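You operate a simulated robot arm through the tools that you are given. There is no shell and no other tool.

You run a simulated robot arm. Do the job below in one go: nothing can be reset, and whatever is moved stays where it is left.

TASK
Tilt the green fan's head down, plug it in and run it at speed 3.
Fine: tilt lever tight again before you plug in, switch at 0 while you do; switch last.

It is judged by the outcome, as a careful person would: the job done as asked, and still so three seconds after it is handed in. It fails if anything else is knocked over, pushed out of place, dropped, spilled or broken.

THE ROBOT
A 6-joint arm with a two-finger parallel gripper, fixed in place. Base frame: the origin is at the foot of the arm, x ahead of it, y to its left, z up. Readings come in m, degrees, newtons and seconds.
With the tool pointing down near the work surface it reaches from about 0.1 to 0.72 m from the base axis. Its first joint turns from -166.0 to 166.0 degrees. Payload 3.91 kg.
The TCP is the grasp point between the finger pads, 0.03 m short of the fingertips. In the tool frame z runs along the fingers and y along their closing line. Largest opening 0.11 m; finger width 0.02, thickness 0.01; the body of the gripper, 0.048 by 0.112 m, starts 0.055 m behind the TCP.
Orientation is told as [roll, pitch, yaw] about the base's x, y, z axes, in that order, counted from this pose: with the fingers straight down and closing along the base's y, the tool's x points along the base's -x, its y along +y and its z along -z.

THE INTERFACE
- The arm moves only by the tool arm_command. Its argument "plan" is one flat list of numbers, 7 for each row, row after row: the finger opening in m, from 0 to 0.11, then the shift along the tool's x, y, z in units of 500 mm (1.0 is 500 mm), then the turn, a rotation vector about the tool's x, y, z in units of 90 degrees (1.0 is 90 degrees). In form: [hand, dx, dy, dz, wx, wy, wz, hand, dx, dy, dz, wx, wy, wz, ...]. A call has 1 to 20 rows; each row is the pose to reach, as a shift and turn from the pose commanded when the call began, along the tool's axes at that moment. A call with a number of a shift or a turn outside -1 to 1 is refused whole. Rows are played at 5 a second. More than 0.05 m and 8.6 degrees between two rows, or a gripper value outside its range, and nothing of the call is played. Where a pose cannot be reached the arm comes as near as it can. A force on the tool above 40 N (or 10 N above the force at the start of the call, whichever is more), or a blocked arm, ends the call early, and 0.2 s more pass. Each finger travels about 0.045 m/s and halts on what it meets, pressing with about 36 N; the grip force reading is that of the motor and also rises with nothing between the fingers. The clock runs only during rows and for 0.2 s after the last one: add rows that repeat a pose to give the fingers time. It gives the time, the measured TCP pose, the force on the tool (base axes), the opening and the grip force at its end, in the units of the frame above (readings bear some noise), with the torque about the TCP (base axes, N m) and any sound that the robot's microphone picked up.
- Cameras (640 x 400 px; columns grow to the right, rows downward): "scene" is fixed at [0.0504, 0.6507, 1.4567]; the picture's right is [-0.96, -0.27, 0.00], its down [-0.11, 0.40, -0.91] and it looks along [0.24, -0.88, -0.41] (base axes); focal length 214 px, centre (320, 200). "wrist" rides on the gripper at [0.077, 0.007, -0.114] in the tool frame; the picture's right is [-0.09, 1.00, 0.00], its down [-0.80, -0.07, -0.59] and it looks along [-0.59, -0.05, 0.80] (tool axes); focal length 270 px, centre (320, 200). There is no depth. A picture from a camera that has moved, and an enlarged one, comes with that camera's place and axes in the base frame and with its lens.
- snapshot(camera): a new picture of that camera. No time passes.
- raise_lower(by): slides the trunk up (or, below 0, down) by that many m; the arm rides with it, the base frame stays. It gives what a move gives, with no picture.
- inspect(camera, box): a new picture of the part [left, top, right, bottom] of that camera's present view, enlarged. No time passes.
- hand_in(): hands the job in; it is judged then, once.

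Nothing tells you positions but the pictures and the camera data. Unless the task says otherwise, let go and move clear before handing in.

The tools are called after "Emit:" as name(argument=value, ...) on one line, values as JSON. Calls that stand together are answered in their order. arm_command: Moves the arm, as the interface text tells. Its arguments: {"type":"object","properties":{"plan":{"type":"array","items":{"type":"number"}}},"required":["plan"]} The other tools are called the same way: raise_lower (by) slides the trunk up or down; snapshot (camera) takes a picture; inspect (camera, box) takes an enlarged picture of a part of a camera's view; hand_in () hands the job in.

At the start:

```text
t: 0.0
position: [0.3027, -0.1771, 1.535]
orientation: [-0.1, 0.0, 0.1]
ft_force: [0.4, -0.3, -1.0]
wrist_torque: [-0.01, 0.0, 0.0]
finger_gap: 0.1098
finger_force: 0.0
trunk travel left (down, up): [-0.575, 0.035]
```

scene: 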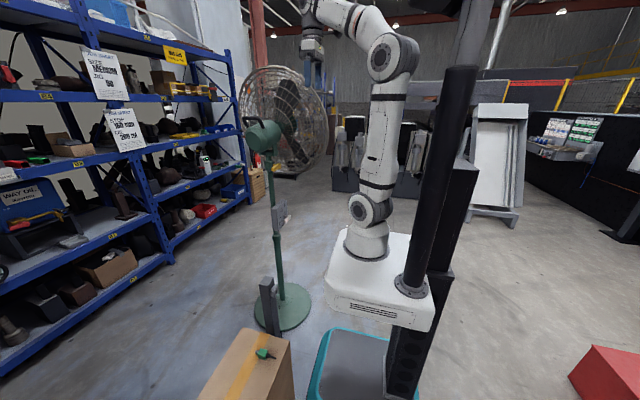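
wrist: 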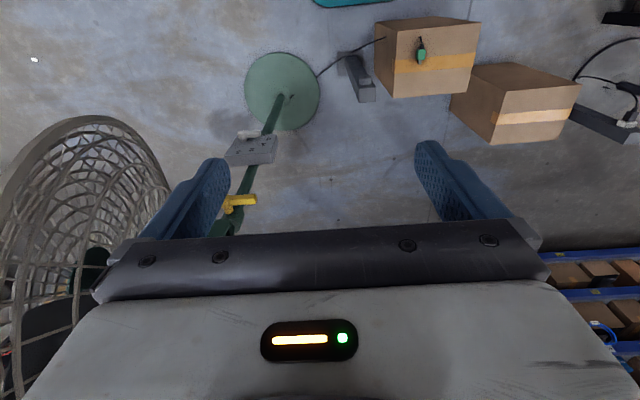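

I see a green pedestal fan with a yellow tilt lever, a grey switch box on its pole, a green plug lying on a cardboard box, and a grey socket post near the fan's foot. I'll look at each more closely first.

Emit:
inspect(camera="scene", box=[220, 50, 340, 170])

Emit:
inspect(camera="scene", box=[220, 160, 340, 280])

Emit:
inspect(camera="scene", box=[200, 260, 340, 400])

Emit:
inspect(camera="wrist", box=[180, 100, 320, 240])

Emit:
inspect(camera="wrist", box=[300, 0, 500, 125])

Emit:
inspect(camera="wrist", box=[440, 0, 640, 160])

```text
3.33 times, centred on (280, 110) of scene
camera zoom: at [0.0504, 0.6507, 1.4567], right [-0.96, -0.27, 0.0], down [-0.11, 0.4, -0.91], along [0.24, -0.88, -0.41], focal length 715 px, centre (453, 500)
```

zoom: 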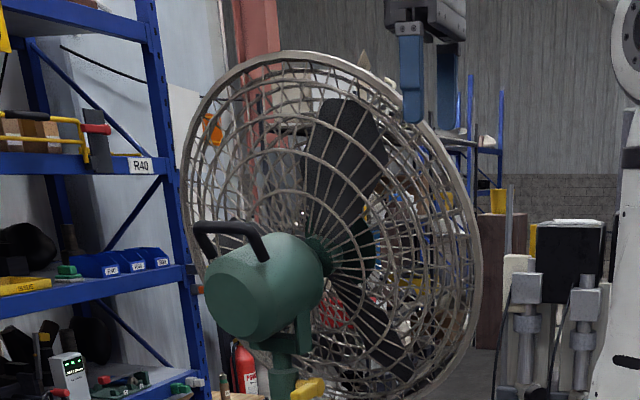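

```text
3.33 times, centred on (280, 220) of scene
camera zoom: at [0.0504, 0.6507, 1.4567], right [-0.96, -0.27, 0.0], down [-0.11, 0.4, -0.91], along [0.24, -0.88, -0.41], focal length 715 px, centre (453, 133)
```

zoom: 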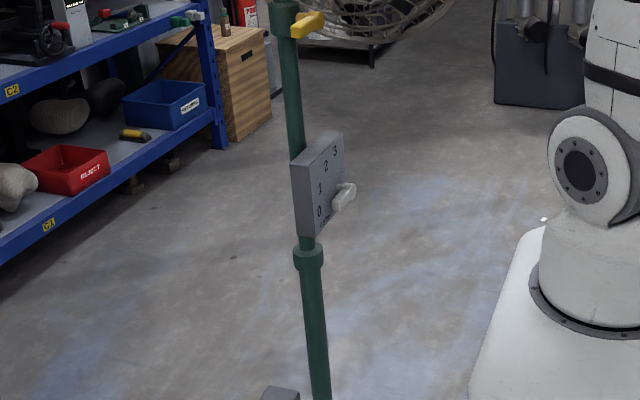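

```text
2.86 times, centred on (270, 330) of scene
camera zoom: at [0.0504, 0.6507, 1.4567], right [-0.96, -0.27, 0.0], down [-0.11, 0.4, -0.91], along [0.24, -0.88, -0.41], focal length 613 px, centre (463, -171)
```

zoom: 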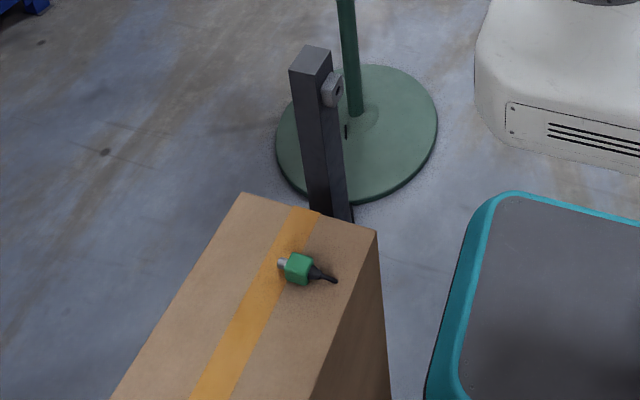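

```text
2.86 times, centred on (250, 170) of wrist
camera zoom: at [0.2268, -0.1696, 1.6483], right [0.09, 1.0, 0.0], down [0.8, -0.07, 0.59], along [0.59, -0.05, -0.8], focal length 772 px, centre (520, 286)
```

zoom: 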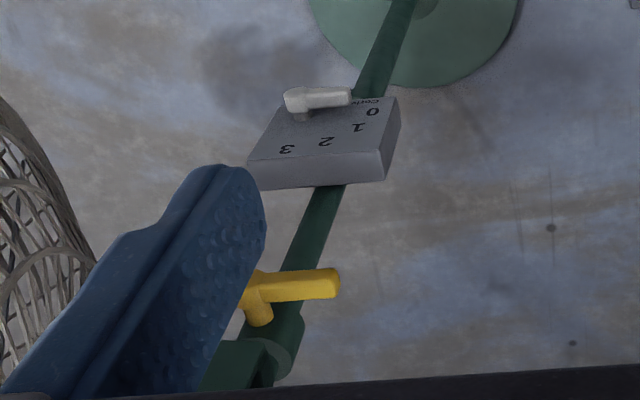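

```text
3.20 times, centred on (400, 62) of wrist
camera zoom: at [0.2268, -0.1696, 1.6483], right [0.09, 1.0, 0.0], down [0.8, -0.07, 0.59], along [0.59, -0.05, -0.8], focal length 865 px, centre (64, 640)
```

zoom: 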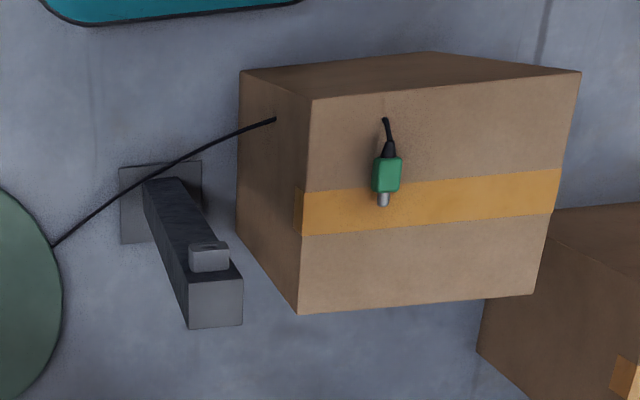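

```text
2.50 times, centred on (540, 80) of wrist
camera zoom: at [0.2268, -0.1696, 1.6483], right [0.09, 1.0, 0.0], down [0.8, -0.07, 0.59], along [0.59, -0.05, -0.8], focal length 676 px, centre (-230, 500)
```

zoom: 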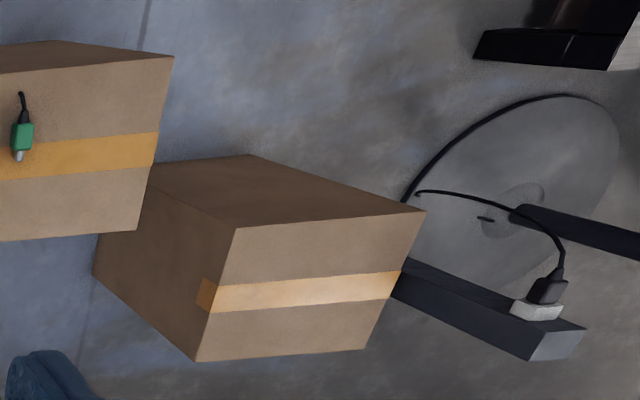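

The fan stands at about (0.64, -0.43). The yellow tilt lever is near (0.575, -0.385, 1.15), the switch knob near (0.58, -0.47, 0.76), and the plug near (0.42, 0.19, 0.53) on a box. I'll lower the trunk and turn the wrist to look at the tilt joint.

Emit:
raise_lower(by=-0.25)

Emit:
snapshot(camera="wrist")

Emit:
snapshot(camera="scene")

```text
t: 2.6
position: [0.3023, -0.1781, 1.2841]
orientation: [0.0, 0.1, 0.0]
ft_force: [0.4, -0.1, 0.0]
wrist_torque: [0.03, 0.01, 0.01]
finger_gap: 0.1099
finger_force: 0.0
trunk travel left (down, up): [-0.325, 0.285]
```

```text
taken
camera wrist: at [0.2268, -0.1696, 1.3984], right [0.09, 1.0, 0.0], down [0.8, -0.07, 0.59], along [0.59, -0.05, -0.8], focal length 270 px, centre (320, 200)
```

wrist: 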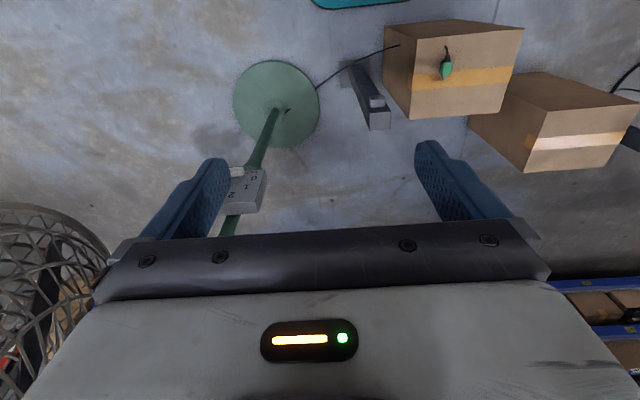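

```text
taken
```

scene: 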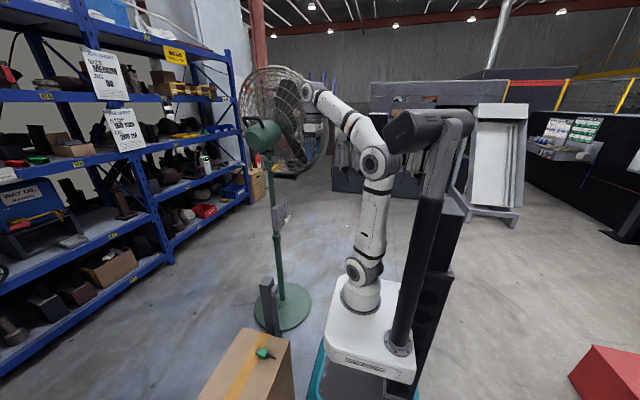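

Emit:
inspect(camera="scene", box=[230, 55, 350, 130])

Emit:
inspect(camera="scene", box=[230, 110, 350, 185])

Emit:
inspect(camera="scene", box=[250, 190, 320, 240])

```text
5.33 times, centred on (290, 92) of scene
camera zoom: at [0.0504, 0.6507, 1.4567], right [-0.96, -0.27, 0.0], down [-0.11, 0.4, -0.91], along [0.24, -0.88, -0.41], focal length 1144 px, centre (480, 773)
```

zoom: 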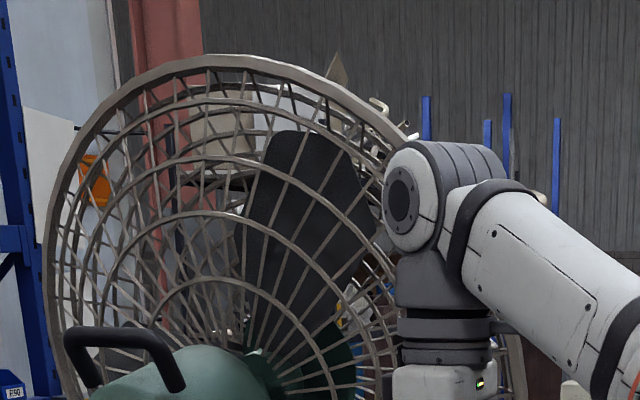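

```text
5.33 times, centred on (290, 148) of scene
camera zoom: at [0.0504, 0.6507, 1.4567], right [-0.96, -0.27, 0.0], down [-0.11, 0.4, -0.91], along [0.24, -0.88, -0.41], focal length 1144 px, centre (480, 480)
```

zoom: 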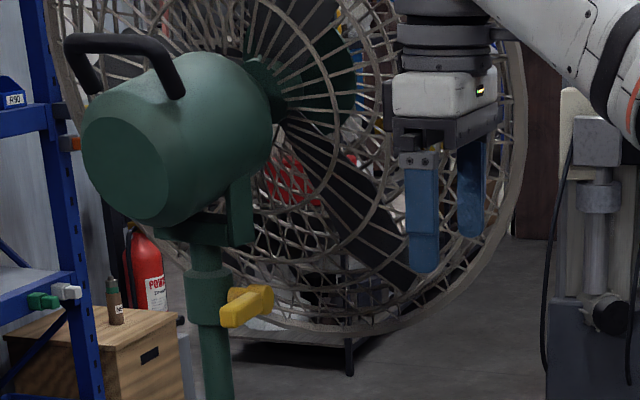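

```text
8.00 times, centred on (285, 215) of scene
camera zoom: at [0.0504, 0.6507, 1.4567], right [-0.96, -0.27, 0.0], down [-0.11, 0.4, -0.91], along [0.24, -0.88, -0.41], focal length 1716 px, centre (600, 80)
```

zoom: 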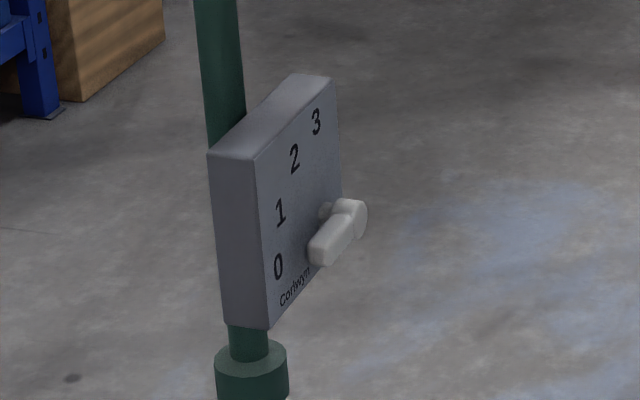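

The switch knob points at 0 on a dial that runs 0 to 3. I'll turn the wrist camera towards the tilt joint for a closer look.

Emit:
arm_command(plan=[0.11, 0, 0, 0, 0.0163, -0.061, 0.0395, 0.11, 0, 0, 0, 0.0327, -0.122, 0.0789, 0.11, 0, 0, 0, 0.049, -0.183, 0.1184, 0.11, 0, 0, 0, 0.0654, -0.244, 0.1579, 0.11, 0, 0, 0, 0.0817, -0.305, 0.1973, 0.11, 0, 0, 0, 0.098, -0.366, 0.2368, 0.11, 0, 0, 0, 0.1144, -0.427, 0.2762, 0.11, 0, 0, 0, 0.1307, -0.488, 0.3157])

Emit:
snapshot(camera="wrist")

```text
t: 4.6
position: [0.3348, -0.2088, 1.2315]
orientation: [2.1, -36.7, -31.8]
ft_force: [0.0, -0.8, 0.3]
wrist_torque: [0.01, 0.01, 0.01]
finger_gap: 0.1098
finger_force: 0.1
trunk travel left (down, up): [-0.325, 0.285]
stopped in row 8: the arm was blocked; the commanded pose is now the measured one
```

```text
taken
camera wrist: at [0.2259, -0.1367, 1.279], right [0.56, 0.82, 0.08], down [0.2, -0.23, 0.95], along [0.8, -0.52, -0.29], focal length 270 px, centre (320, 200)
```

wrist: 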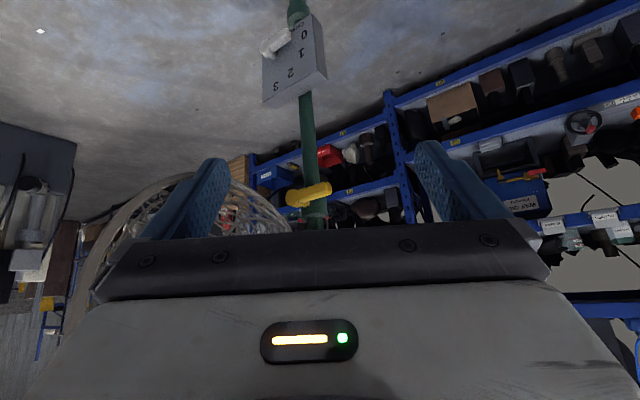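

Emit:
inspect(camera="wrist", box=[240, 150, 400, 250])

Emit:
inspect(camera="wrist", box=[220, 0, 380, 110])

```text
4.00 times, centred on (320, 200) of wrist
camera zoom: at [0.2259, -0.1367, 1.279], right [0.56, 0.82, 0.08], down [0.2, -0.23, 0.95], along [0.8, -0.52, -0.29], focal length 1081 px, centre (320, 200)
```

zoom: 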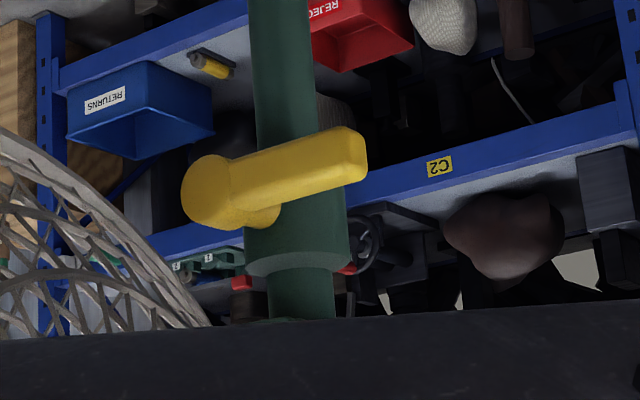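

```text
3.64 times, centred on (300, 55) of wrist
camera zoom: at [0.2259, -0.1367, 1.279], right [0.56, 0.82, 0.08], down [0.2, -0.23, 0.95], along [0.8, -0.52, -0.29], focal length 983 px, centre (393, 727)
```

zoom: 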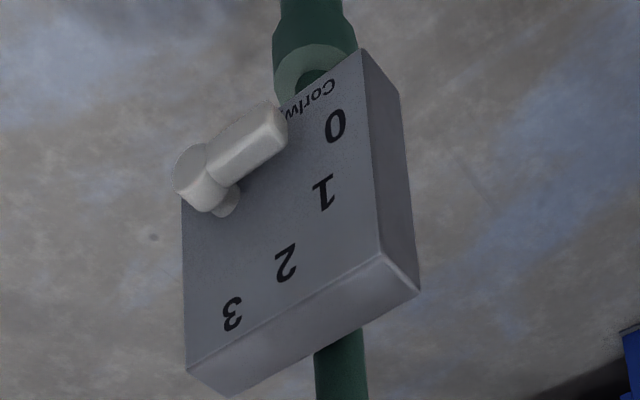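

The tilt lever's hub axis points along -x at about (0.575, -0.424, 1.14), with its bar pointing +y. The switch hub is near (0.553, -0.453, 0.80), with 3 straight up. I'll turn the tool horizontal, with the fingers closing vertically, and move towards the lever in stages.

Emit:
arm_command(plan=[0.11, -0.0132, -0.0148, 0.0242, -0.0549, -0.0167, 0.0612, 0.11, -0.0264, -0.0297, 0.0484, -0.1098, -0.0334, 0.1224, 0.11, -0.0397, -0.0445, 0.0726, -0.1648, -0.05, 0.1835, 0.11, -0.0529, -0.0593, 0.0967, -0.2197, -0.0667, 0.2447, 0.11, -0.0661, -0.0742, 0.1209, -0.2746, -0.0834, 0.3059, 0.11, -0.0793, -0.089, 0.1451, -0.3295, -0.1001, 0.3671])

Emit:
snapshot(camera="scene")

Emit:
snapshot(camera="wrist")

```text
t: 6.0
position: [0.3785, -0.2831, 1.2053]
orientation: [55.2, -29.4, -71.5]
ft_force: [0.3, -0.5, 0.0]
wrist_torque: [0.0, 0.01, -0.01]
finger_gap: 0.11
finger_force: 0.2
trunk travel left (down, up): [-0.325, 0.285]
```

```text
taken
```

scene: 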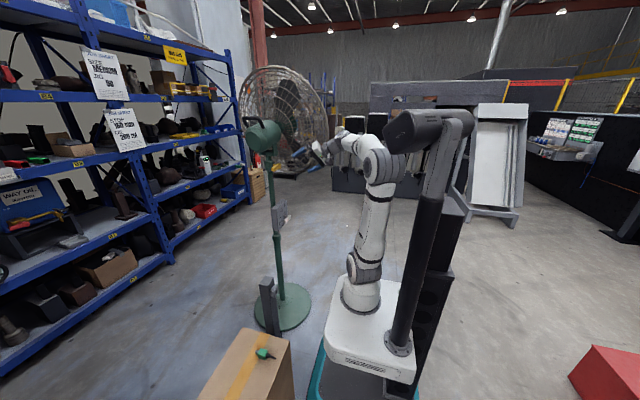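

```text
taken
camera wrist: at [0.261, -0.215, 1.2294], right [0.44, 0.49, 0.76], down [-0.32, -0.7, 0.64], along [0.84, -0.52, -0.15], focal length 270 px, centre (320, 200)
```

wrist: 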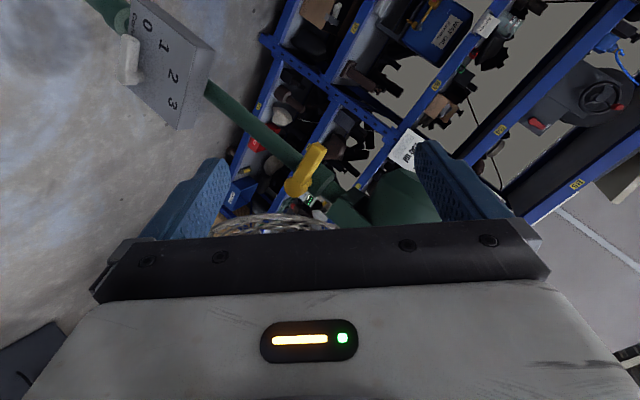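

Emit:
arm_command(plan=[0.11, -0.0176, -0.0195, 0.0196, -0.0537, -0.016, 0.0622, 0.11, -0.0352, -0.039, 0.0393, -0.1074, -0.032, 0.1244, 0.11, -0.0528, -0.0585, 0.0589, -0.1611, -0.048, 0.1866, 0.11, -0.0704, -0.078, 0.0785, -0.2148, -0.064, 0.2487, 0.11, -0.088, -0.0975, 0.0982, -0.2685, -0.08, 0.3109, 0.11, -0.1056, -0.117, 0.1178, -0.3222, -0.096, 0.3731])

Emit:
snapshot(camera="scene")

Emit:
snapshot(camera="wrist")

```text
t: 7.4
position: [0.4195, -0.3597, 1.1611]
orientation: [89.9, 0.1, -89.9]
ft_force: [-0.6, -0.4, 0.4]
wrist_torque: [0.03, 0.02, -0.01]
finger_gap: 0.11
finger_force: 0.1
trunk travel left (down, up): [-0.325, 0.285]
```

```text
taken
```

scene: 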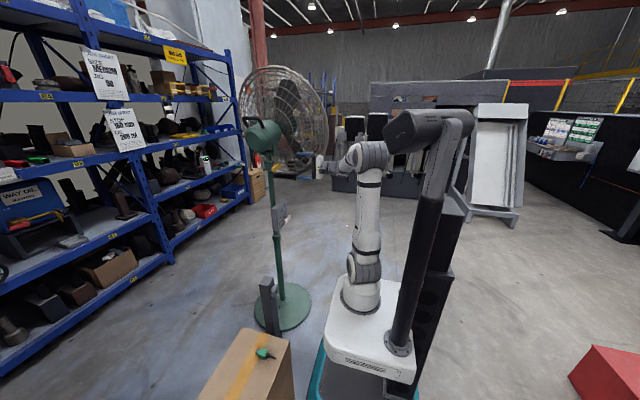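

```text
taken
camera wrist: at [0.3062, -0.2824, 1.1678], right [0.0, -0.09, 1.0], down [-0.59, -0.8, -0.07], along [0.8, -0.59, -0.05], focal length 270 px, centre (320, 200)
```

wrist: 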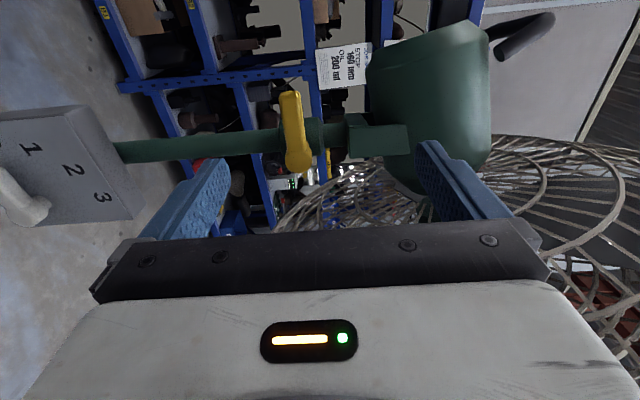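

Emit:
inspect(camera="wrist", box=[230, 70, 390, 200])

Emit:
inspect(camera="wrist", box=[340, 0, 640, 200])

Emit:
inspect(camera="wrist", box=[0, 80, 200, 240])

Emit:
inspect(camera="scene", box=[230, 110, 350, 185])

```text
3.08 times, centred on (310, 135) of wrist
camera zoom: at [0.3062, -0.2824, 1.1678], right [0.0, -0.09, 1.0], down [-0.59, -0.8, -0.07], along [0.8, -0.59, -0.05], focal length 832 px, centre (351, 400)
```

zoom: 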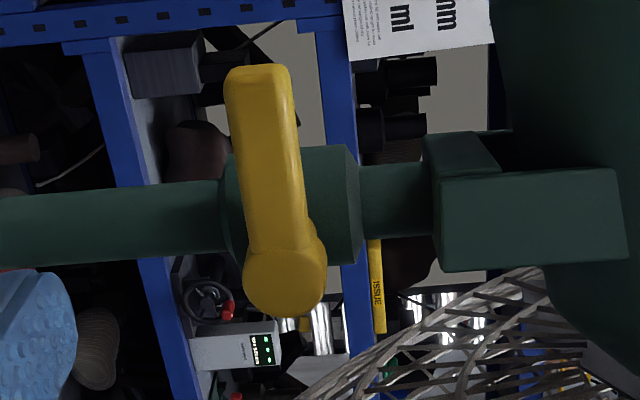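

```text
2.00 times, centred on (490, 100) of wrist
camera zoom: at [0.3062, -0.2824, 1.1678], right [0.0, -0.09, 1.0], down [-0.59, -0.8, -0.07], along [0.8, -0.59, -0.05], focal length 541 px, centre (-20, 400)
```

zoom: 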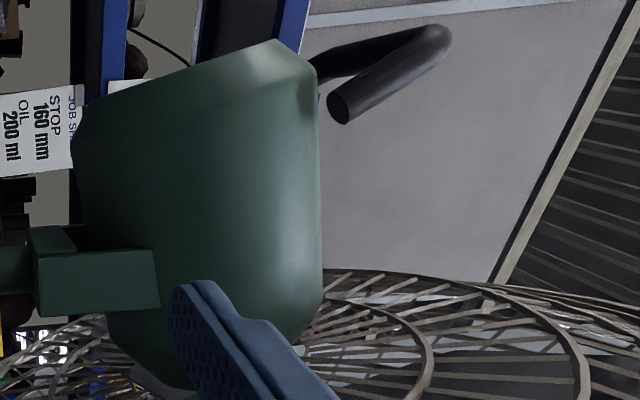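

```text
2.50 times, centred on (100, 160) of wrist
camera zoom: at [0.3062, -0.2824, 1.1678], right [0.0, -0.09, 1.0], down [-0.59, -0.8, -0.07], along [0.8, -0.59, -0.05], focal length 676 px, centre (870, 300)
```

zoom: 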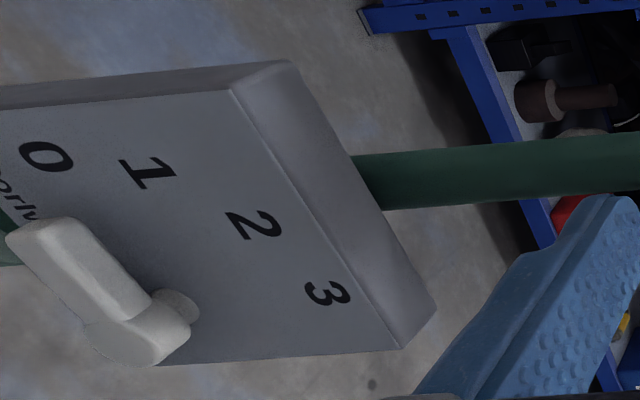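

```text
5.33 times, centred on (290, 148) of scene
camera zoom: at [0.0504, 0.6507, 1.4567], right [-0.96, -0.27, 0.0], down [-0.11, 0.4, -0.91], along [0.24, -0.88, -0.41], focal length 1144 px, centre (480, 480)
```

zoom: 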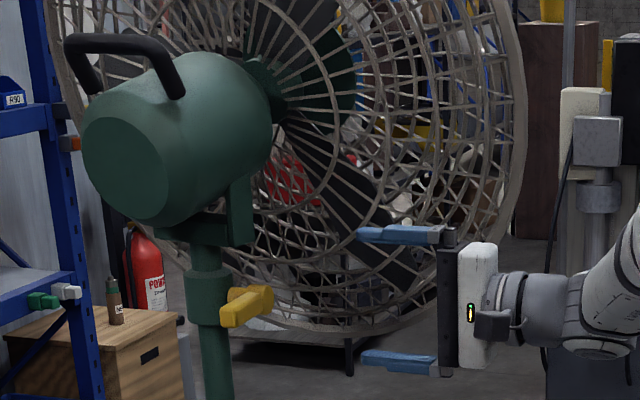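

The arm is now horizontal in front of the lever. The head is tilted up about 19°, and the lever bar is level at z≈1.132, from y≈-0.43 to -0.35. I'll narrow the fingers and move in for a check before gripping.

Emit:
arm_command(plan=[0.06, -0.0052, -0.0146, 0.0403, 0, 0, 0, 0.06, -0.0103, -0.0291, 0.0805, 0, 0, 0, 0.06, -0.0155, -0.0437, 0.1208, 0, 0, 0, 0.06, -0.0206, -0.0582, 0.161, 0, 0, 0])

Emit:
snapshot(camera="wrist")

Emit:
inspect(camera="scene", box=[230, 120, 330, 185])

```text
t: 8.4
position: [0.4995, -0.3701, 1.1313]
orientation: [89.9, 0.0, -89.9]
ft_force: [0.6, 0.3, -0.6]
wrist_torque: [-0.01, 0.03, 0.0]
finger_gap: 0.06
finger_force: 0.0
trunk travel left (down, up): [-0.325, 0.285]
```

```text
taken
camera wrist: at [0.3862, -0.2919, 1.1383], right [0.0, -0.09, 1.0], down [-0.59, -0.8, -0.07], along [0.8, -0.59, -0.05], focal length 270 px, centre (320, 200)
```

wrist: 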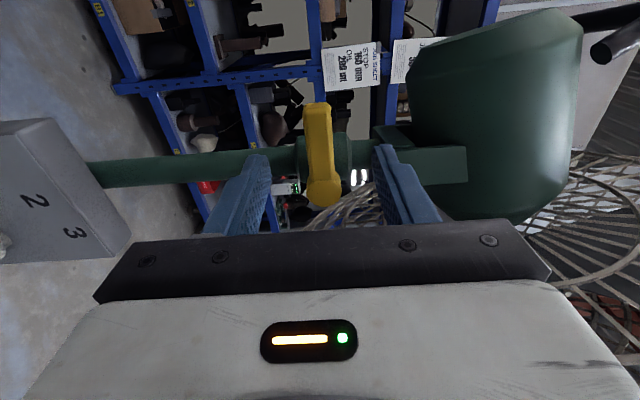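

```text
6.15 times, centred on (280, 152) of scene
camera zoom: at [0.0504, 0.6507, 1.4567], right [-0.96, -0.27, 0.0], down [-0.11, 0.4, -0.91], along [0.24, -0.88, -0.41], focal length 1320 px, centre (566, 492)
```

zoom: 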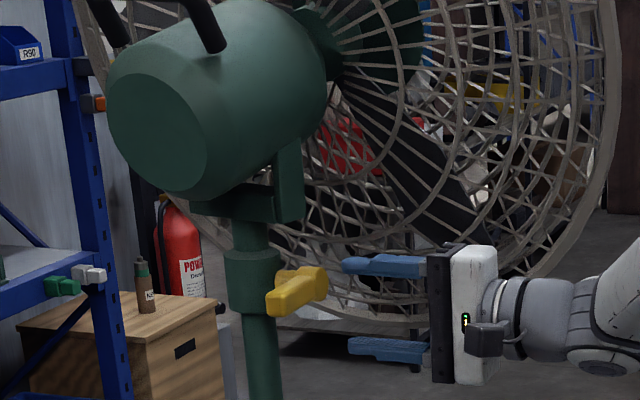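

Emit:
inspect(camera="wrist", box=[260, 80, 400, 220])

```text
2.86 times, centred on (330, 150) of wrist
camera zoom: at [0.3862, -0.2919, 1.1383], right [0.0, -0.09, 1.0], down [-0.59, -0.8, -0.07], along [0.8, -0.59, -0.05], focal length 772 px, centre (291, 343)
```

zoom: 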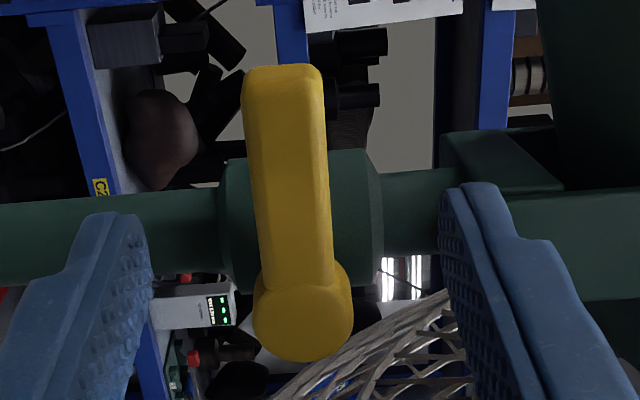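

Emit:
arm_command(plan=[0.06, 0, 0, 0.05, 0, 0, 0, 0.06, 0, 0, 0.1, 0, 0, 0, 0.06, 0, 0, 0.15, 0, 0, 0, 0.06, 0, 0, 0.15, 0, 0, 0])

Emit:
snapshot(camera="wrist")

Emit:
inspect(camera="scene", box=[230, 120, 330, 185])

```text
t: 9.4
position: [0.5774, -0.3679, 1.1336]
orientation: [89.8, 0.0, -89.9]
ft_force: [0.8, 0.2, -0.7]
wrist_torque: [-0.01, 0.01, 0.02]
finger_gap: 0.0601
finger_force: 0.0
trunk travel left (down, up): [-0.325, 0.285]
```

```text
taken
camera wrist: at [0.4624, -0.2906, 1.1401], right [0.0, -0.09, 1.0], down [-0.59, -0.8, -0.07], along [0.8, -0.59, -0.05], focal length 270 px, centre (320, 200)
```

wrist: 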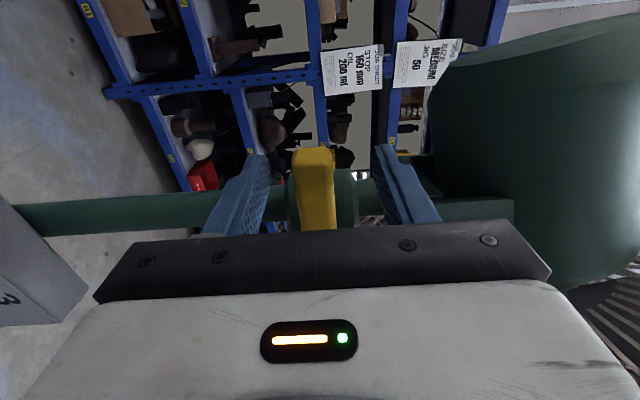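

```text
6.15 times, centred on (280, 152) of scene
camera zoom: at [0.0504, 0.6507, 1.4567], right [-0.96, -0.27, 0.0], down [-0.11, 0.4, -0.91], along [0.24, -0.88, -0.41], focal length 1320 px, centre (566, 492)
```

zoom: 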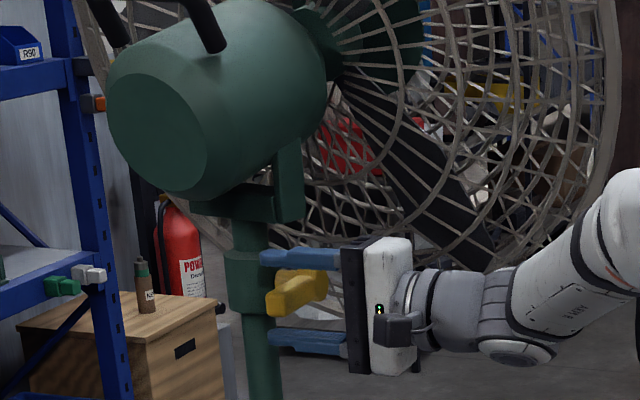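

The fingers straddle the yellow bar with no contact so far. I'll close on it now.

Emit:
arm_command(plan=[0.0, 0, 0, 0, 0, 0, 0, 0.0, 0, 0, 0, 0, 0, 0, 0.0, 0, 0, 0, 0, 0, 0, 0.0, 0, 0, 0, 0, 0, 0])

Emit:
snapshot(camera="wrist")

```text
t: 10.4
position: [0.576, -0.3677, 1.1327]
orientation: [89.7, 0.2, -90.0]
ft_force: [-4.4, 3.7, -12.0]
wrist_torque: [0.72, -0.32, 0.23]
finger_gap: 0.0221
finger_force: 44.6
trunk travel left (down, up): [-0.325, 0.285]
```

```text
taken
camera wrist: at [0.4621, -0.2907, 1.1388], right [0.0, -0.09, 1.0], down [-0.59, -0.8, -0.07], along [0.8, -0.59, -0.06], focal length 270 px, centre (320, 200)
```

wrist: 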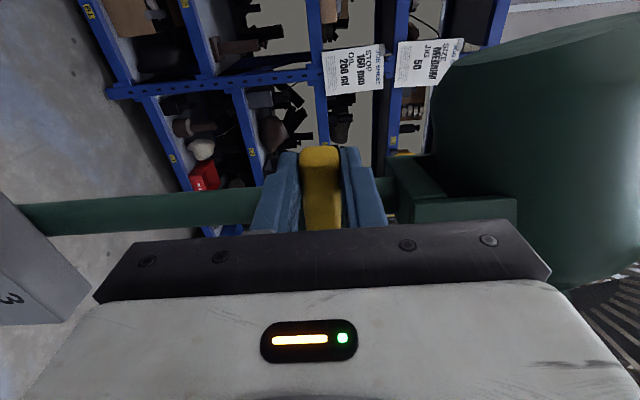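

Gripped, with a gap of 22 mm. I'll try turning the bar down in small steps, which is anticlockwise from the front and should be the loosening direction.

Emit:
arm_command(plan=[0.0, -0.0002, -0.0071, 0, 0, 0, -0.0444, 0.0, -0.001, -0.0142, 0, 0, 0, -0.0889, 0.0, -0.0022, -0.0212, 0, 0, 0, -0.1333, 0.0, -0.004, -0.0281, 0, 0, 0, -0.1778])

Emit:
snapshot(camera="wrist")

Emit:
inspect(camera="scene", box=[230, 120, 330, 185])

```text
t: 11.4
position: [0.5775, -0.3704, 1.1283]
orientation: [90.9, -15.0, -90.1]
ft_force: [8.1, 0.2, 12.5]
wrist_torque: [0.85, 0.48, -0.14]
finger_gap: 0.0271
finger_force: 44.9
trunk travel left (down, up): [-0.325, 0.285]
stopped in row 4: the force on the tool passed its limit at 44 N (the readings are from after the stop); the commanded pose is now the measured one
```

```text
taken
camera wrist: at [0.462, -0.2936, 1.1129], right [-0.02, 0.17, 0.98], down [-0.59, -0.79, 0.13], along [0.8, -0.58, 0.11], focal length 270 px, centre (320, 200)
```

wrist: 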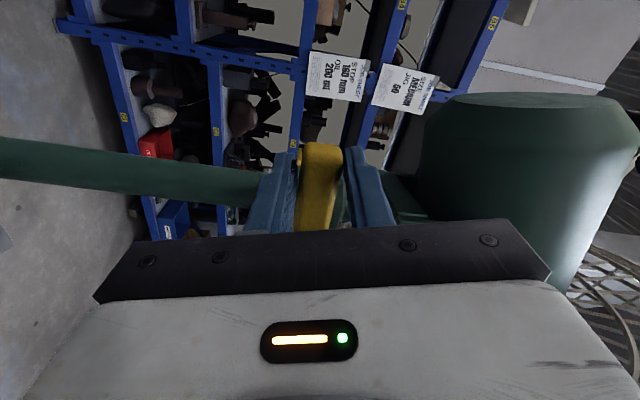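

```text
6.15 times, centred on (280, 152) of scene
camera zoom: at [0.0504, 0.6507, 1.4567], right [-0.96, -0.27, 0.0], down [-0.11, 0.4, -0.91], along [0.24, -0.88, -0.41], focal length 1320 px, centre (566, 492)
```

zoom: 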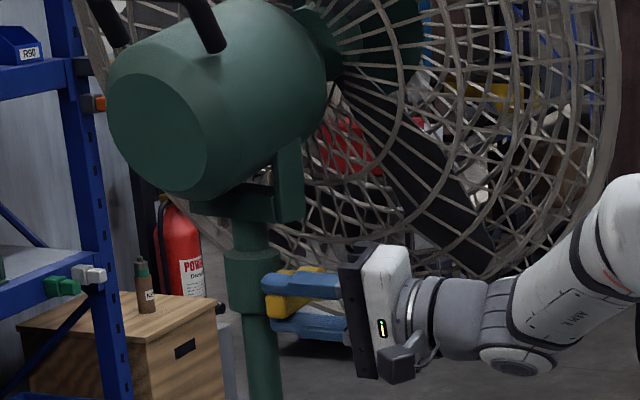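

The bar did not move downward; the fingers just twisted around it. I'll return to neutral, then try the upward direction.

Emit:
arm_command(plan=[0.0, -0.0004, 0.0025, -0.0017, 0, 0, 0.0556, 0.0, -0.0008, 0.005, -0.0033, 0, 0, 0.1111, 0.0, -0.0012, 0.0074, -0.005, 0, 0, 0.1667])

```text
t: 12.2
position: [0.5744, -0.37, 1.1311]
orientation: [90.6, -0.1, -89.8]
ft_force: [17.1, 4.0, 9.4]
wrist_torque: [-0.49, 0.54, 0.11]
finger_gap: 0.0219
finger_force: 45.1
trunk travel left (down, up): [-0.325, 0.285]
```

Emit:
arm_command(plan=[0.0, -0.0002, 0.0071, 0, 0, 0, 0.0444, 0.0, -0.001, 0.0142, 0, 0, 0, 0.0889, 0.0, -0.0022, 0.0212, 0, 0, 0, 0.1333, 0.0, -0.004, 0.0281, 0, 0, 0, 0.1778])

Emit:
snapshot(camera="wrist")

Emit:
inspect(camera="scene", box=[230, 120, 330, 185])

```text
t: 13.2
position: [0.5754, -0.3719, 1.1438]
orientation: [90.6, 16.0, -89.7]
ft_force: [20.3, -0.8, 18.3]
wrist_torque: [-1.21, 0.45, -0.43]
finger_gap: 0.0225
finger_force: 44.7
trunk travel left (down, up): [-0.325, 0.285]
```

```text
taken
camera wrist: at [0.4603, -0.2984, 1.1699], right [-0.01, -0.36, 0.93], down [-0.59, -0.75, -0.3], along [0.81, -0.55, -0.2], focal length 270 px, centre (320, 200)
```

wrist: 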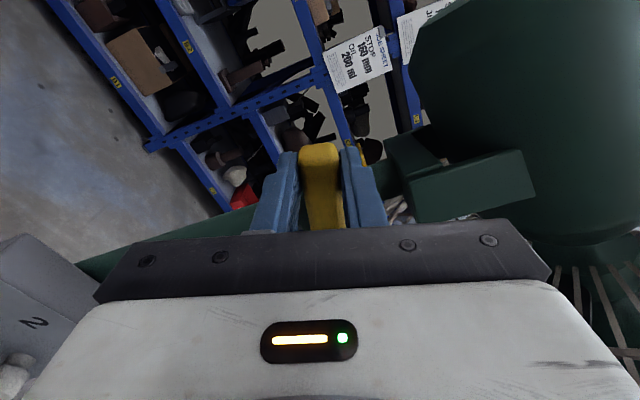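

```text
6.15 times, centred on (280, 152) of scene
camera zoom: at [0.0504, 0.6507, 1.4567], right [-0.96, -0.27, 0.0], down [-0.11, 0.4, -0.91], along [0.24, -0.88, -0.41], focal length 1320 px, centre (566, 492)
```

zoom: 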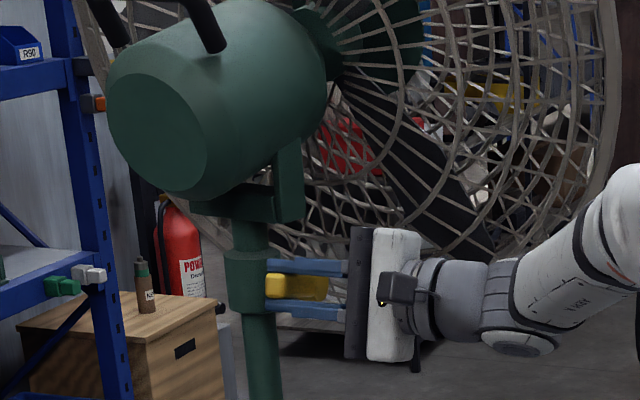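

Turning up works: the bar stayed aligned with the fingers. I'll continue upward.

Emit:
arm_command(plan=[0.0, -0.0002, 0.0071, 0, 0, 0, 0.0444, 0.0, -0.001, 0.0142, 0, 0, 0, 0.0889, 0.0, -0.0022, 0.0212, 0, 0, 0, 0.1333, 0.0, -0.004, 0.0281, 0, 0, 0, 0.1778, 0.0, -0.0062, 0.0349, 0, 0, 0, 0.2222, 0.0, -0.0088, 0.0415, 0, 0, 0, 0.2667])

Emit:
snapshot(camera="wrist")

Emit:
inspect(camera="scene", box=[230, 120, 330, 185])

```text
t: 14.6
position: [0.5742, -0.3801, 1.1634]
orientation: [91.1, 39.9, -89.1]
ft_force: [17.8, 6.9, 27.0]
wrist_torque: [-1.11, 0.54, 0.19]
finger_gap: 0.0234
finger_force: 44.8
trunk travel left (down, up): [-0.325, 0.285]
```

```text
taken
camera wrist: at [0.4593, -0.3251, 1.2166], right [-0.01, -0.71, 0.71], down [-0.58, -0.57, -0.58], along [0.81, -0.42, -0.41], focal length 270 px, centre (320, 200)
```

wrist: 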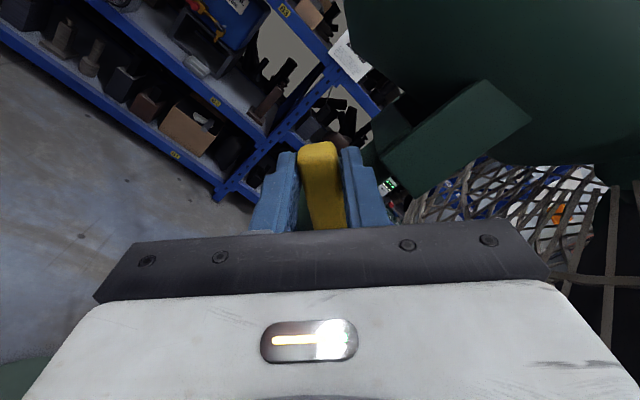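

```text
6.15 times, centred on (280, 152) of scene
camera zoom: at [0.0504, 0.6507, 1.4567], right [-0.96, -0.27, 0.0], down [-0.11, 0.4, -0.91], along [0.24, -0.88, -0.41], focal length 1320 px, centre (566, 492)
```

zoom: 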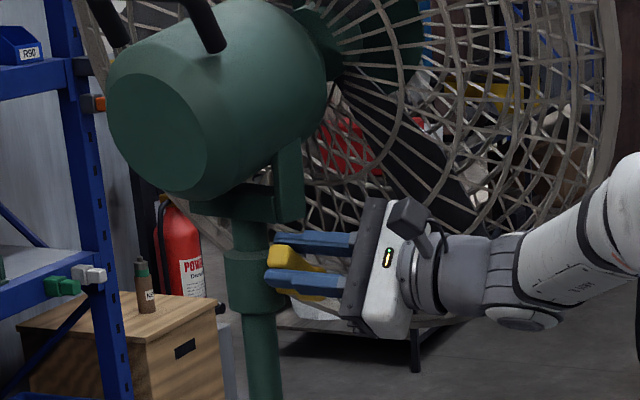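

Emit:
arm_command(plan=[0.04, 0, 0, 0, 0, 0, 0, 0.04, 0, 0, 0, 0, 0, 0, 0.04, 0, 0, 0, 0, 0, 0])

Emit:
snapshot(camera="wrist")

Emit:
inspect(camera="wrist", box=[220, 100, 420, 240])

```text
t: 15.4
position: [0.574, -0.3833, 1.1616]
orientation: [90.8, 40.0, -89.4]
ft_force: [-0.4, -0.2, -1.6]
wrist_torque: [-0.03, 0.07, 0.01]
finger_gap: 0.0406
finger_force: 0.5
trunk travel left (down, up): [-0.325, 0.285]
```

```text
taken
camera wrist: at [0.4588, -0.3282, 1.2143], right [-0.01, -0.71, 0.7], down [-0.59, -0.57, -0.58], along [0.81, -0.42, -0.41], focal length 270 px, centre (320, 200)
```

wrist: 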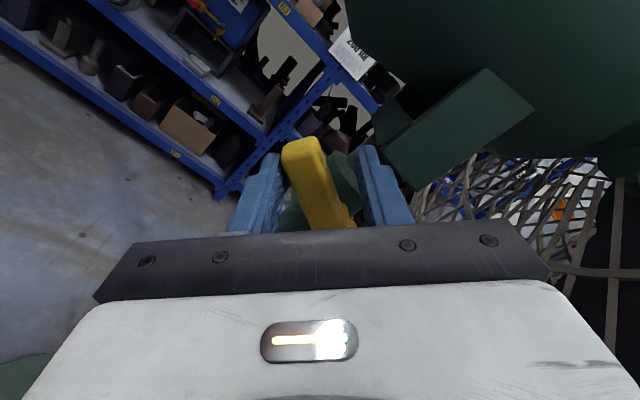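

```text
2.86 times, centred on (320, 170) of wrist
camera zoom: at [0.4588, -0.3282, 1.2143], right [-0.01, -0.71, 0.7], down [-0.59, -0.57, -0.58], along [0.81, -0.42, -0.41], focal length 772 px, centre (320, 286)
```

zoom: 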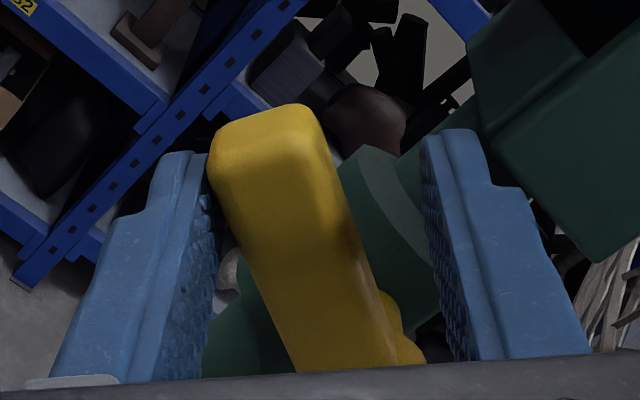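

The lever now sits at about 34°. I'll keep a loose straddle and push it with the lower finger, pulling back 1 cm so the fingertips stay clear of the head bracket.

Emit:
arm_command(plan=[0.03, 0, 0, -0.02, 0, 0, 0, 0.03, 0, 0, -0.02, 0, 0, 0, 0.03, -0.0002, 0.007, -0.02, 0, 0, 0.0444, 0.03, -0.001, 0.0139, -0.02, 0, 0, 0.0889, 0.03, -0.0022, 0.0208, -0.02, 0, 0, 0.1333, 0.03, -0.0039, 0.0276, -0.02, 0, 0, 0.1778, 0.03, -0.006, 0.0342, -0.02, 0, 0, 0.2222, 0.03, -0.0086, 0.0407, -0.02, 0, 0, 0.2667])

Emit:
snapshot(camera="wrist")

Emit:
inspect(camera="scene", box=[230, 120, 330, 185])

```text
t: 17.2
position: [0.561, -0.3983, 1.1752]
orientation: [91.4, 64.1, -88.6]
ft_force: [0.5, -0.1, 0.5]
wrist_torque: [-0.04, 0.02, -0.02]
finger_gap: 0.0303
finger_force: 0.0
trunk travel left (down, up): [-0.325, 0.285]
```

```text
taken
camera wrist: at [0.4462, -0.3706, 1.2464], right [0.0, -0.93, 0.36], down [-0.59, -0.29, -0.76], along [0.81, -0.21, -0.55], focal length 270 px, centre (320, 200)
```

wrist: 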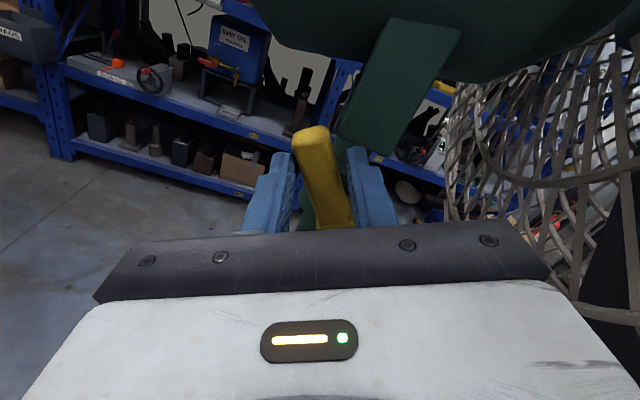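

```text
6.15 times, centred on (280, 152) of scene
camera zoom: at [0.0504, 0.6507, 1.4567], right [-0.96, -0.27, 0.0], down [-0.11, 0.4, -0.91], along [0.24, -0.88, -0.41], focal length 1320 px, centre (566, 492)
```

zoom: 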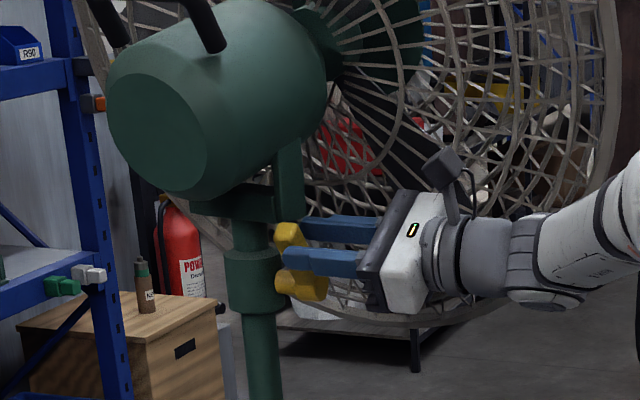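

Emit:
arm_command(plan=[0.03, -0.0002, 0.007, 0, 0, 0, 0.0444, 0.03, -0.001, 0.0139, 0, 0, 0, 0.0889, 0.03, -0.0022, 0.0208, 0, 0, 0, 0.1333, 0.03, -0.0039, 0.0276, 0, 0, 0, 0.1778, 0.03, -0.006, 0.0342, 0, 0, 0, 0.2222, 0.03, -0.0086, 0.0407, 0, 0, 0, 0.2667])

Emit:
snapshot(camera="wrist")

Emit:
inspect(camera="scene", box=[230, 120, 330, 185])

```text
t: 18.6
position: [0.5629, -0.4203, 1.1815]
orientation: [109.0, 88.1, -71.0]
ft_force: [0.4, -3.2, 1.6]
wrist_torque: [-0.07, -0.11, -0.13]
finger_gap: 0.032
finger_force: 2.0
trunk travel left (down, up): [-0.325, 0.285]
```

```text
taken
camera wrist: at [0.4476, -0.4235, 1.2562], right [0.0, -1.0, -0.06], down [-0.59, 0.04, -0.81], along [0.81, 0.03, -0.58], focal length 270 px, centre (320, 200)
```

wrist: 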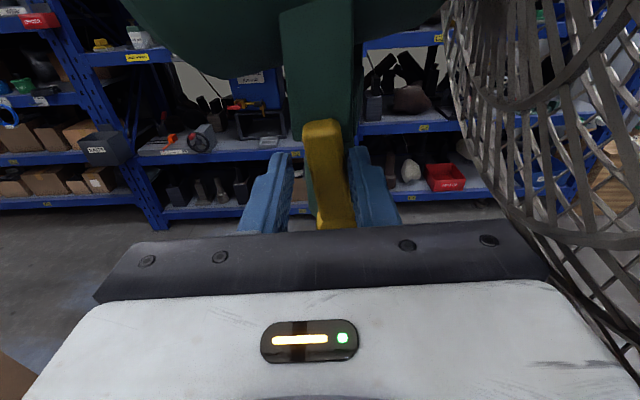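

```text
6.15 times, centred on (280, 152) of scene
camera zoom: at [0.0504, 0.6507, 1.4567], right [-0.96, -0.27, 0.0], down [-0.11, 0.4, -0.91], along [0.24, -0.88, -0.41], focal length 1320 px, centre (566, 492)
```

zoom: 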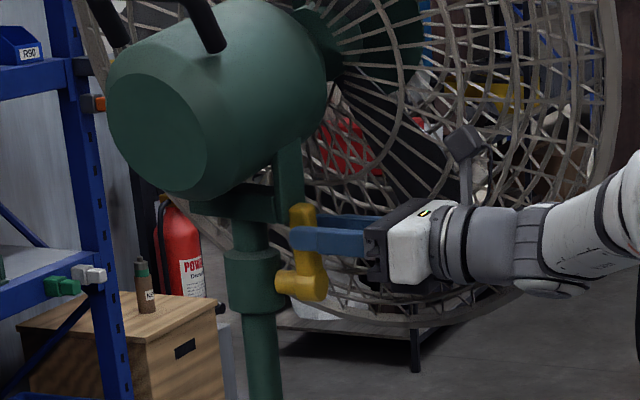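

The lever is now upright, a quarter turn from tight, and turned almost freely at the end. I'll let go, back straight off, shift to +y away from the cage, then raise the trunk to look at the head's handle.

Emit:
arm_command(plan=[0.05, 0, 0, 0, 0, 0, 0, 0.05, 0, 0, 0, 0, 0, 0, 0.05, 0, 0, -0.08, 0, 0, 0, 0.05, 0, 0, -0.16, 0, 0, 0, 0.05, 0, 0, -0.24, 0, 0, 0, 0.05, 0, -0.07, -0.24, 0, 0, -0.08, 0.05, 0, -0.14, -0.24, 0, 0, -0.16, 0.05, 0, -0.21, -0.24, 0, 0, -0.24, 0.05, 0, -0.21, -0.24, 0, 0, -0.32, 0.05, 0, -0.21, -0.24, 0, 0, -0.355])

Emit:
snapshot(camera="wrist")

Emit:
snapshot(camera="scene")

```text
t: 20.8
position: [0.4421, -0.3131, 1.1752]
orientation: [91.0, 56.0, -88.9]
ft_force: [-0.3, -0.3, -0.7]
wrist_torque: [0.01, -0.03, -0.01]
finger_gap: 0.0501
finger_force: 0.1
trunk travel left (down, up): [-0.325, 0.285]
```

```text
taken
camera wrist: at [0.327, -0.2769, 1.2408], right [0.0, -0.88, 0.48], down [-0.59, -0.39, -0.71], along [0.81, -0.29, -0.51], focal length 270 px, centre (320, 200)
```

wrist: 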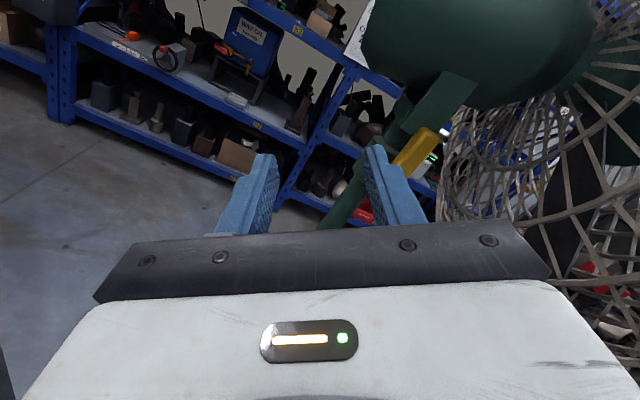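

```text
taken
```

scene: 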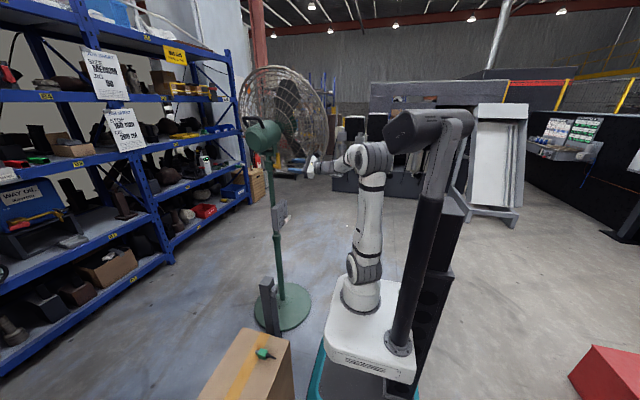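

Emit:
raise_lower(by=0.2)

Emit:
snapshot(camera="wrist")

Emit:
inspect(camera="scene", box=[220, 60, 340, 140])

```text
t: 22.9
position: [0.4414, -0.3145, 1.3738]
orientation: [91.1, 56.0, -88.9]
ft_force: [-0.2, -0.5, 0.9]
wrist_torque: [0.01, -0.02, 0.03]
finger_gap: 0.0506
finger_force: 0.1
trunk travel left (down, up): [-0.525, 0.085]
```

```text
taken
camera wrist: at [0.327, -0.2771, 1.441], right [0.0, -0.88, 0.48], down [-0.59, -0.39, -0.71], along [0.81, -0.28, -0.51], focal length 270 px, centre (320, 200)
```

wrist: 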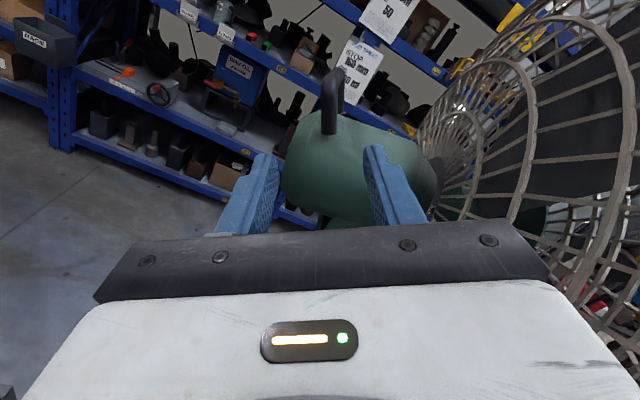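

```text
5.00 times, centred on (280, 100) of scene
camera zoom: at [0.0504, 0.6507, 1.4567], right [-0.96, -0.27, 0.0], down [-0.11, 0.4, -0.91], along [0.24, -0.88, -0.41], focal length 1072 px, centre (520, 700)
```

zoom: 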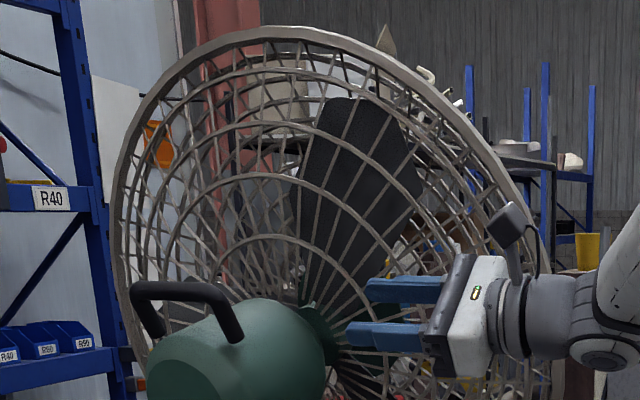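

Emit:
inspect(camera="wrist", box=[250, 50, 450, 200])

```text
2.67 times, centred on (350, 125) of wrist
camera zoom: at [0.327, -0.2771, 1.441], right [0.0, -0.88, 0.48], down [-0.59, -0.39, -0.71], along [0.81, -0.28, -0.51], focal length 721 px, centre (240, 400)
```

zoom: 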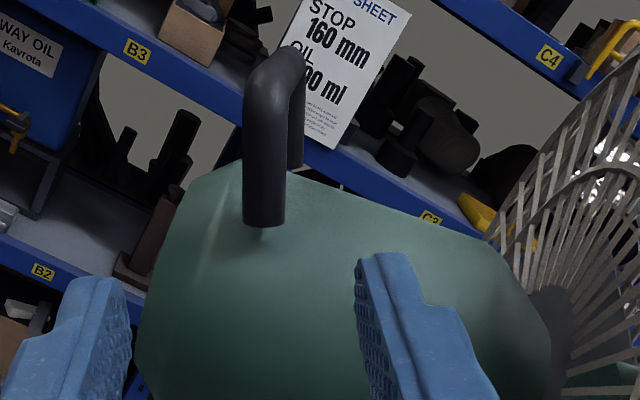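

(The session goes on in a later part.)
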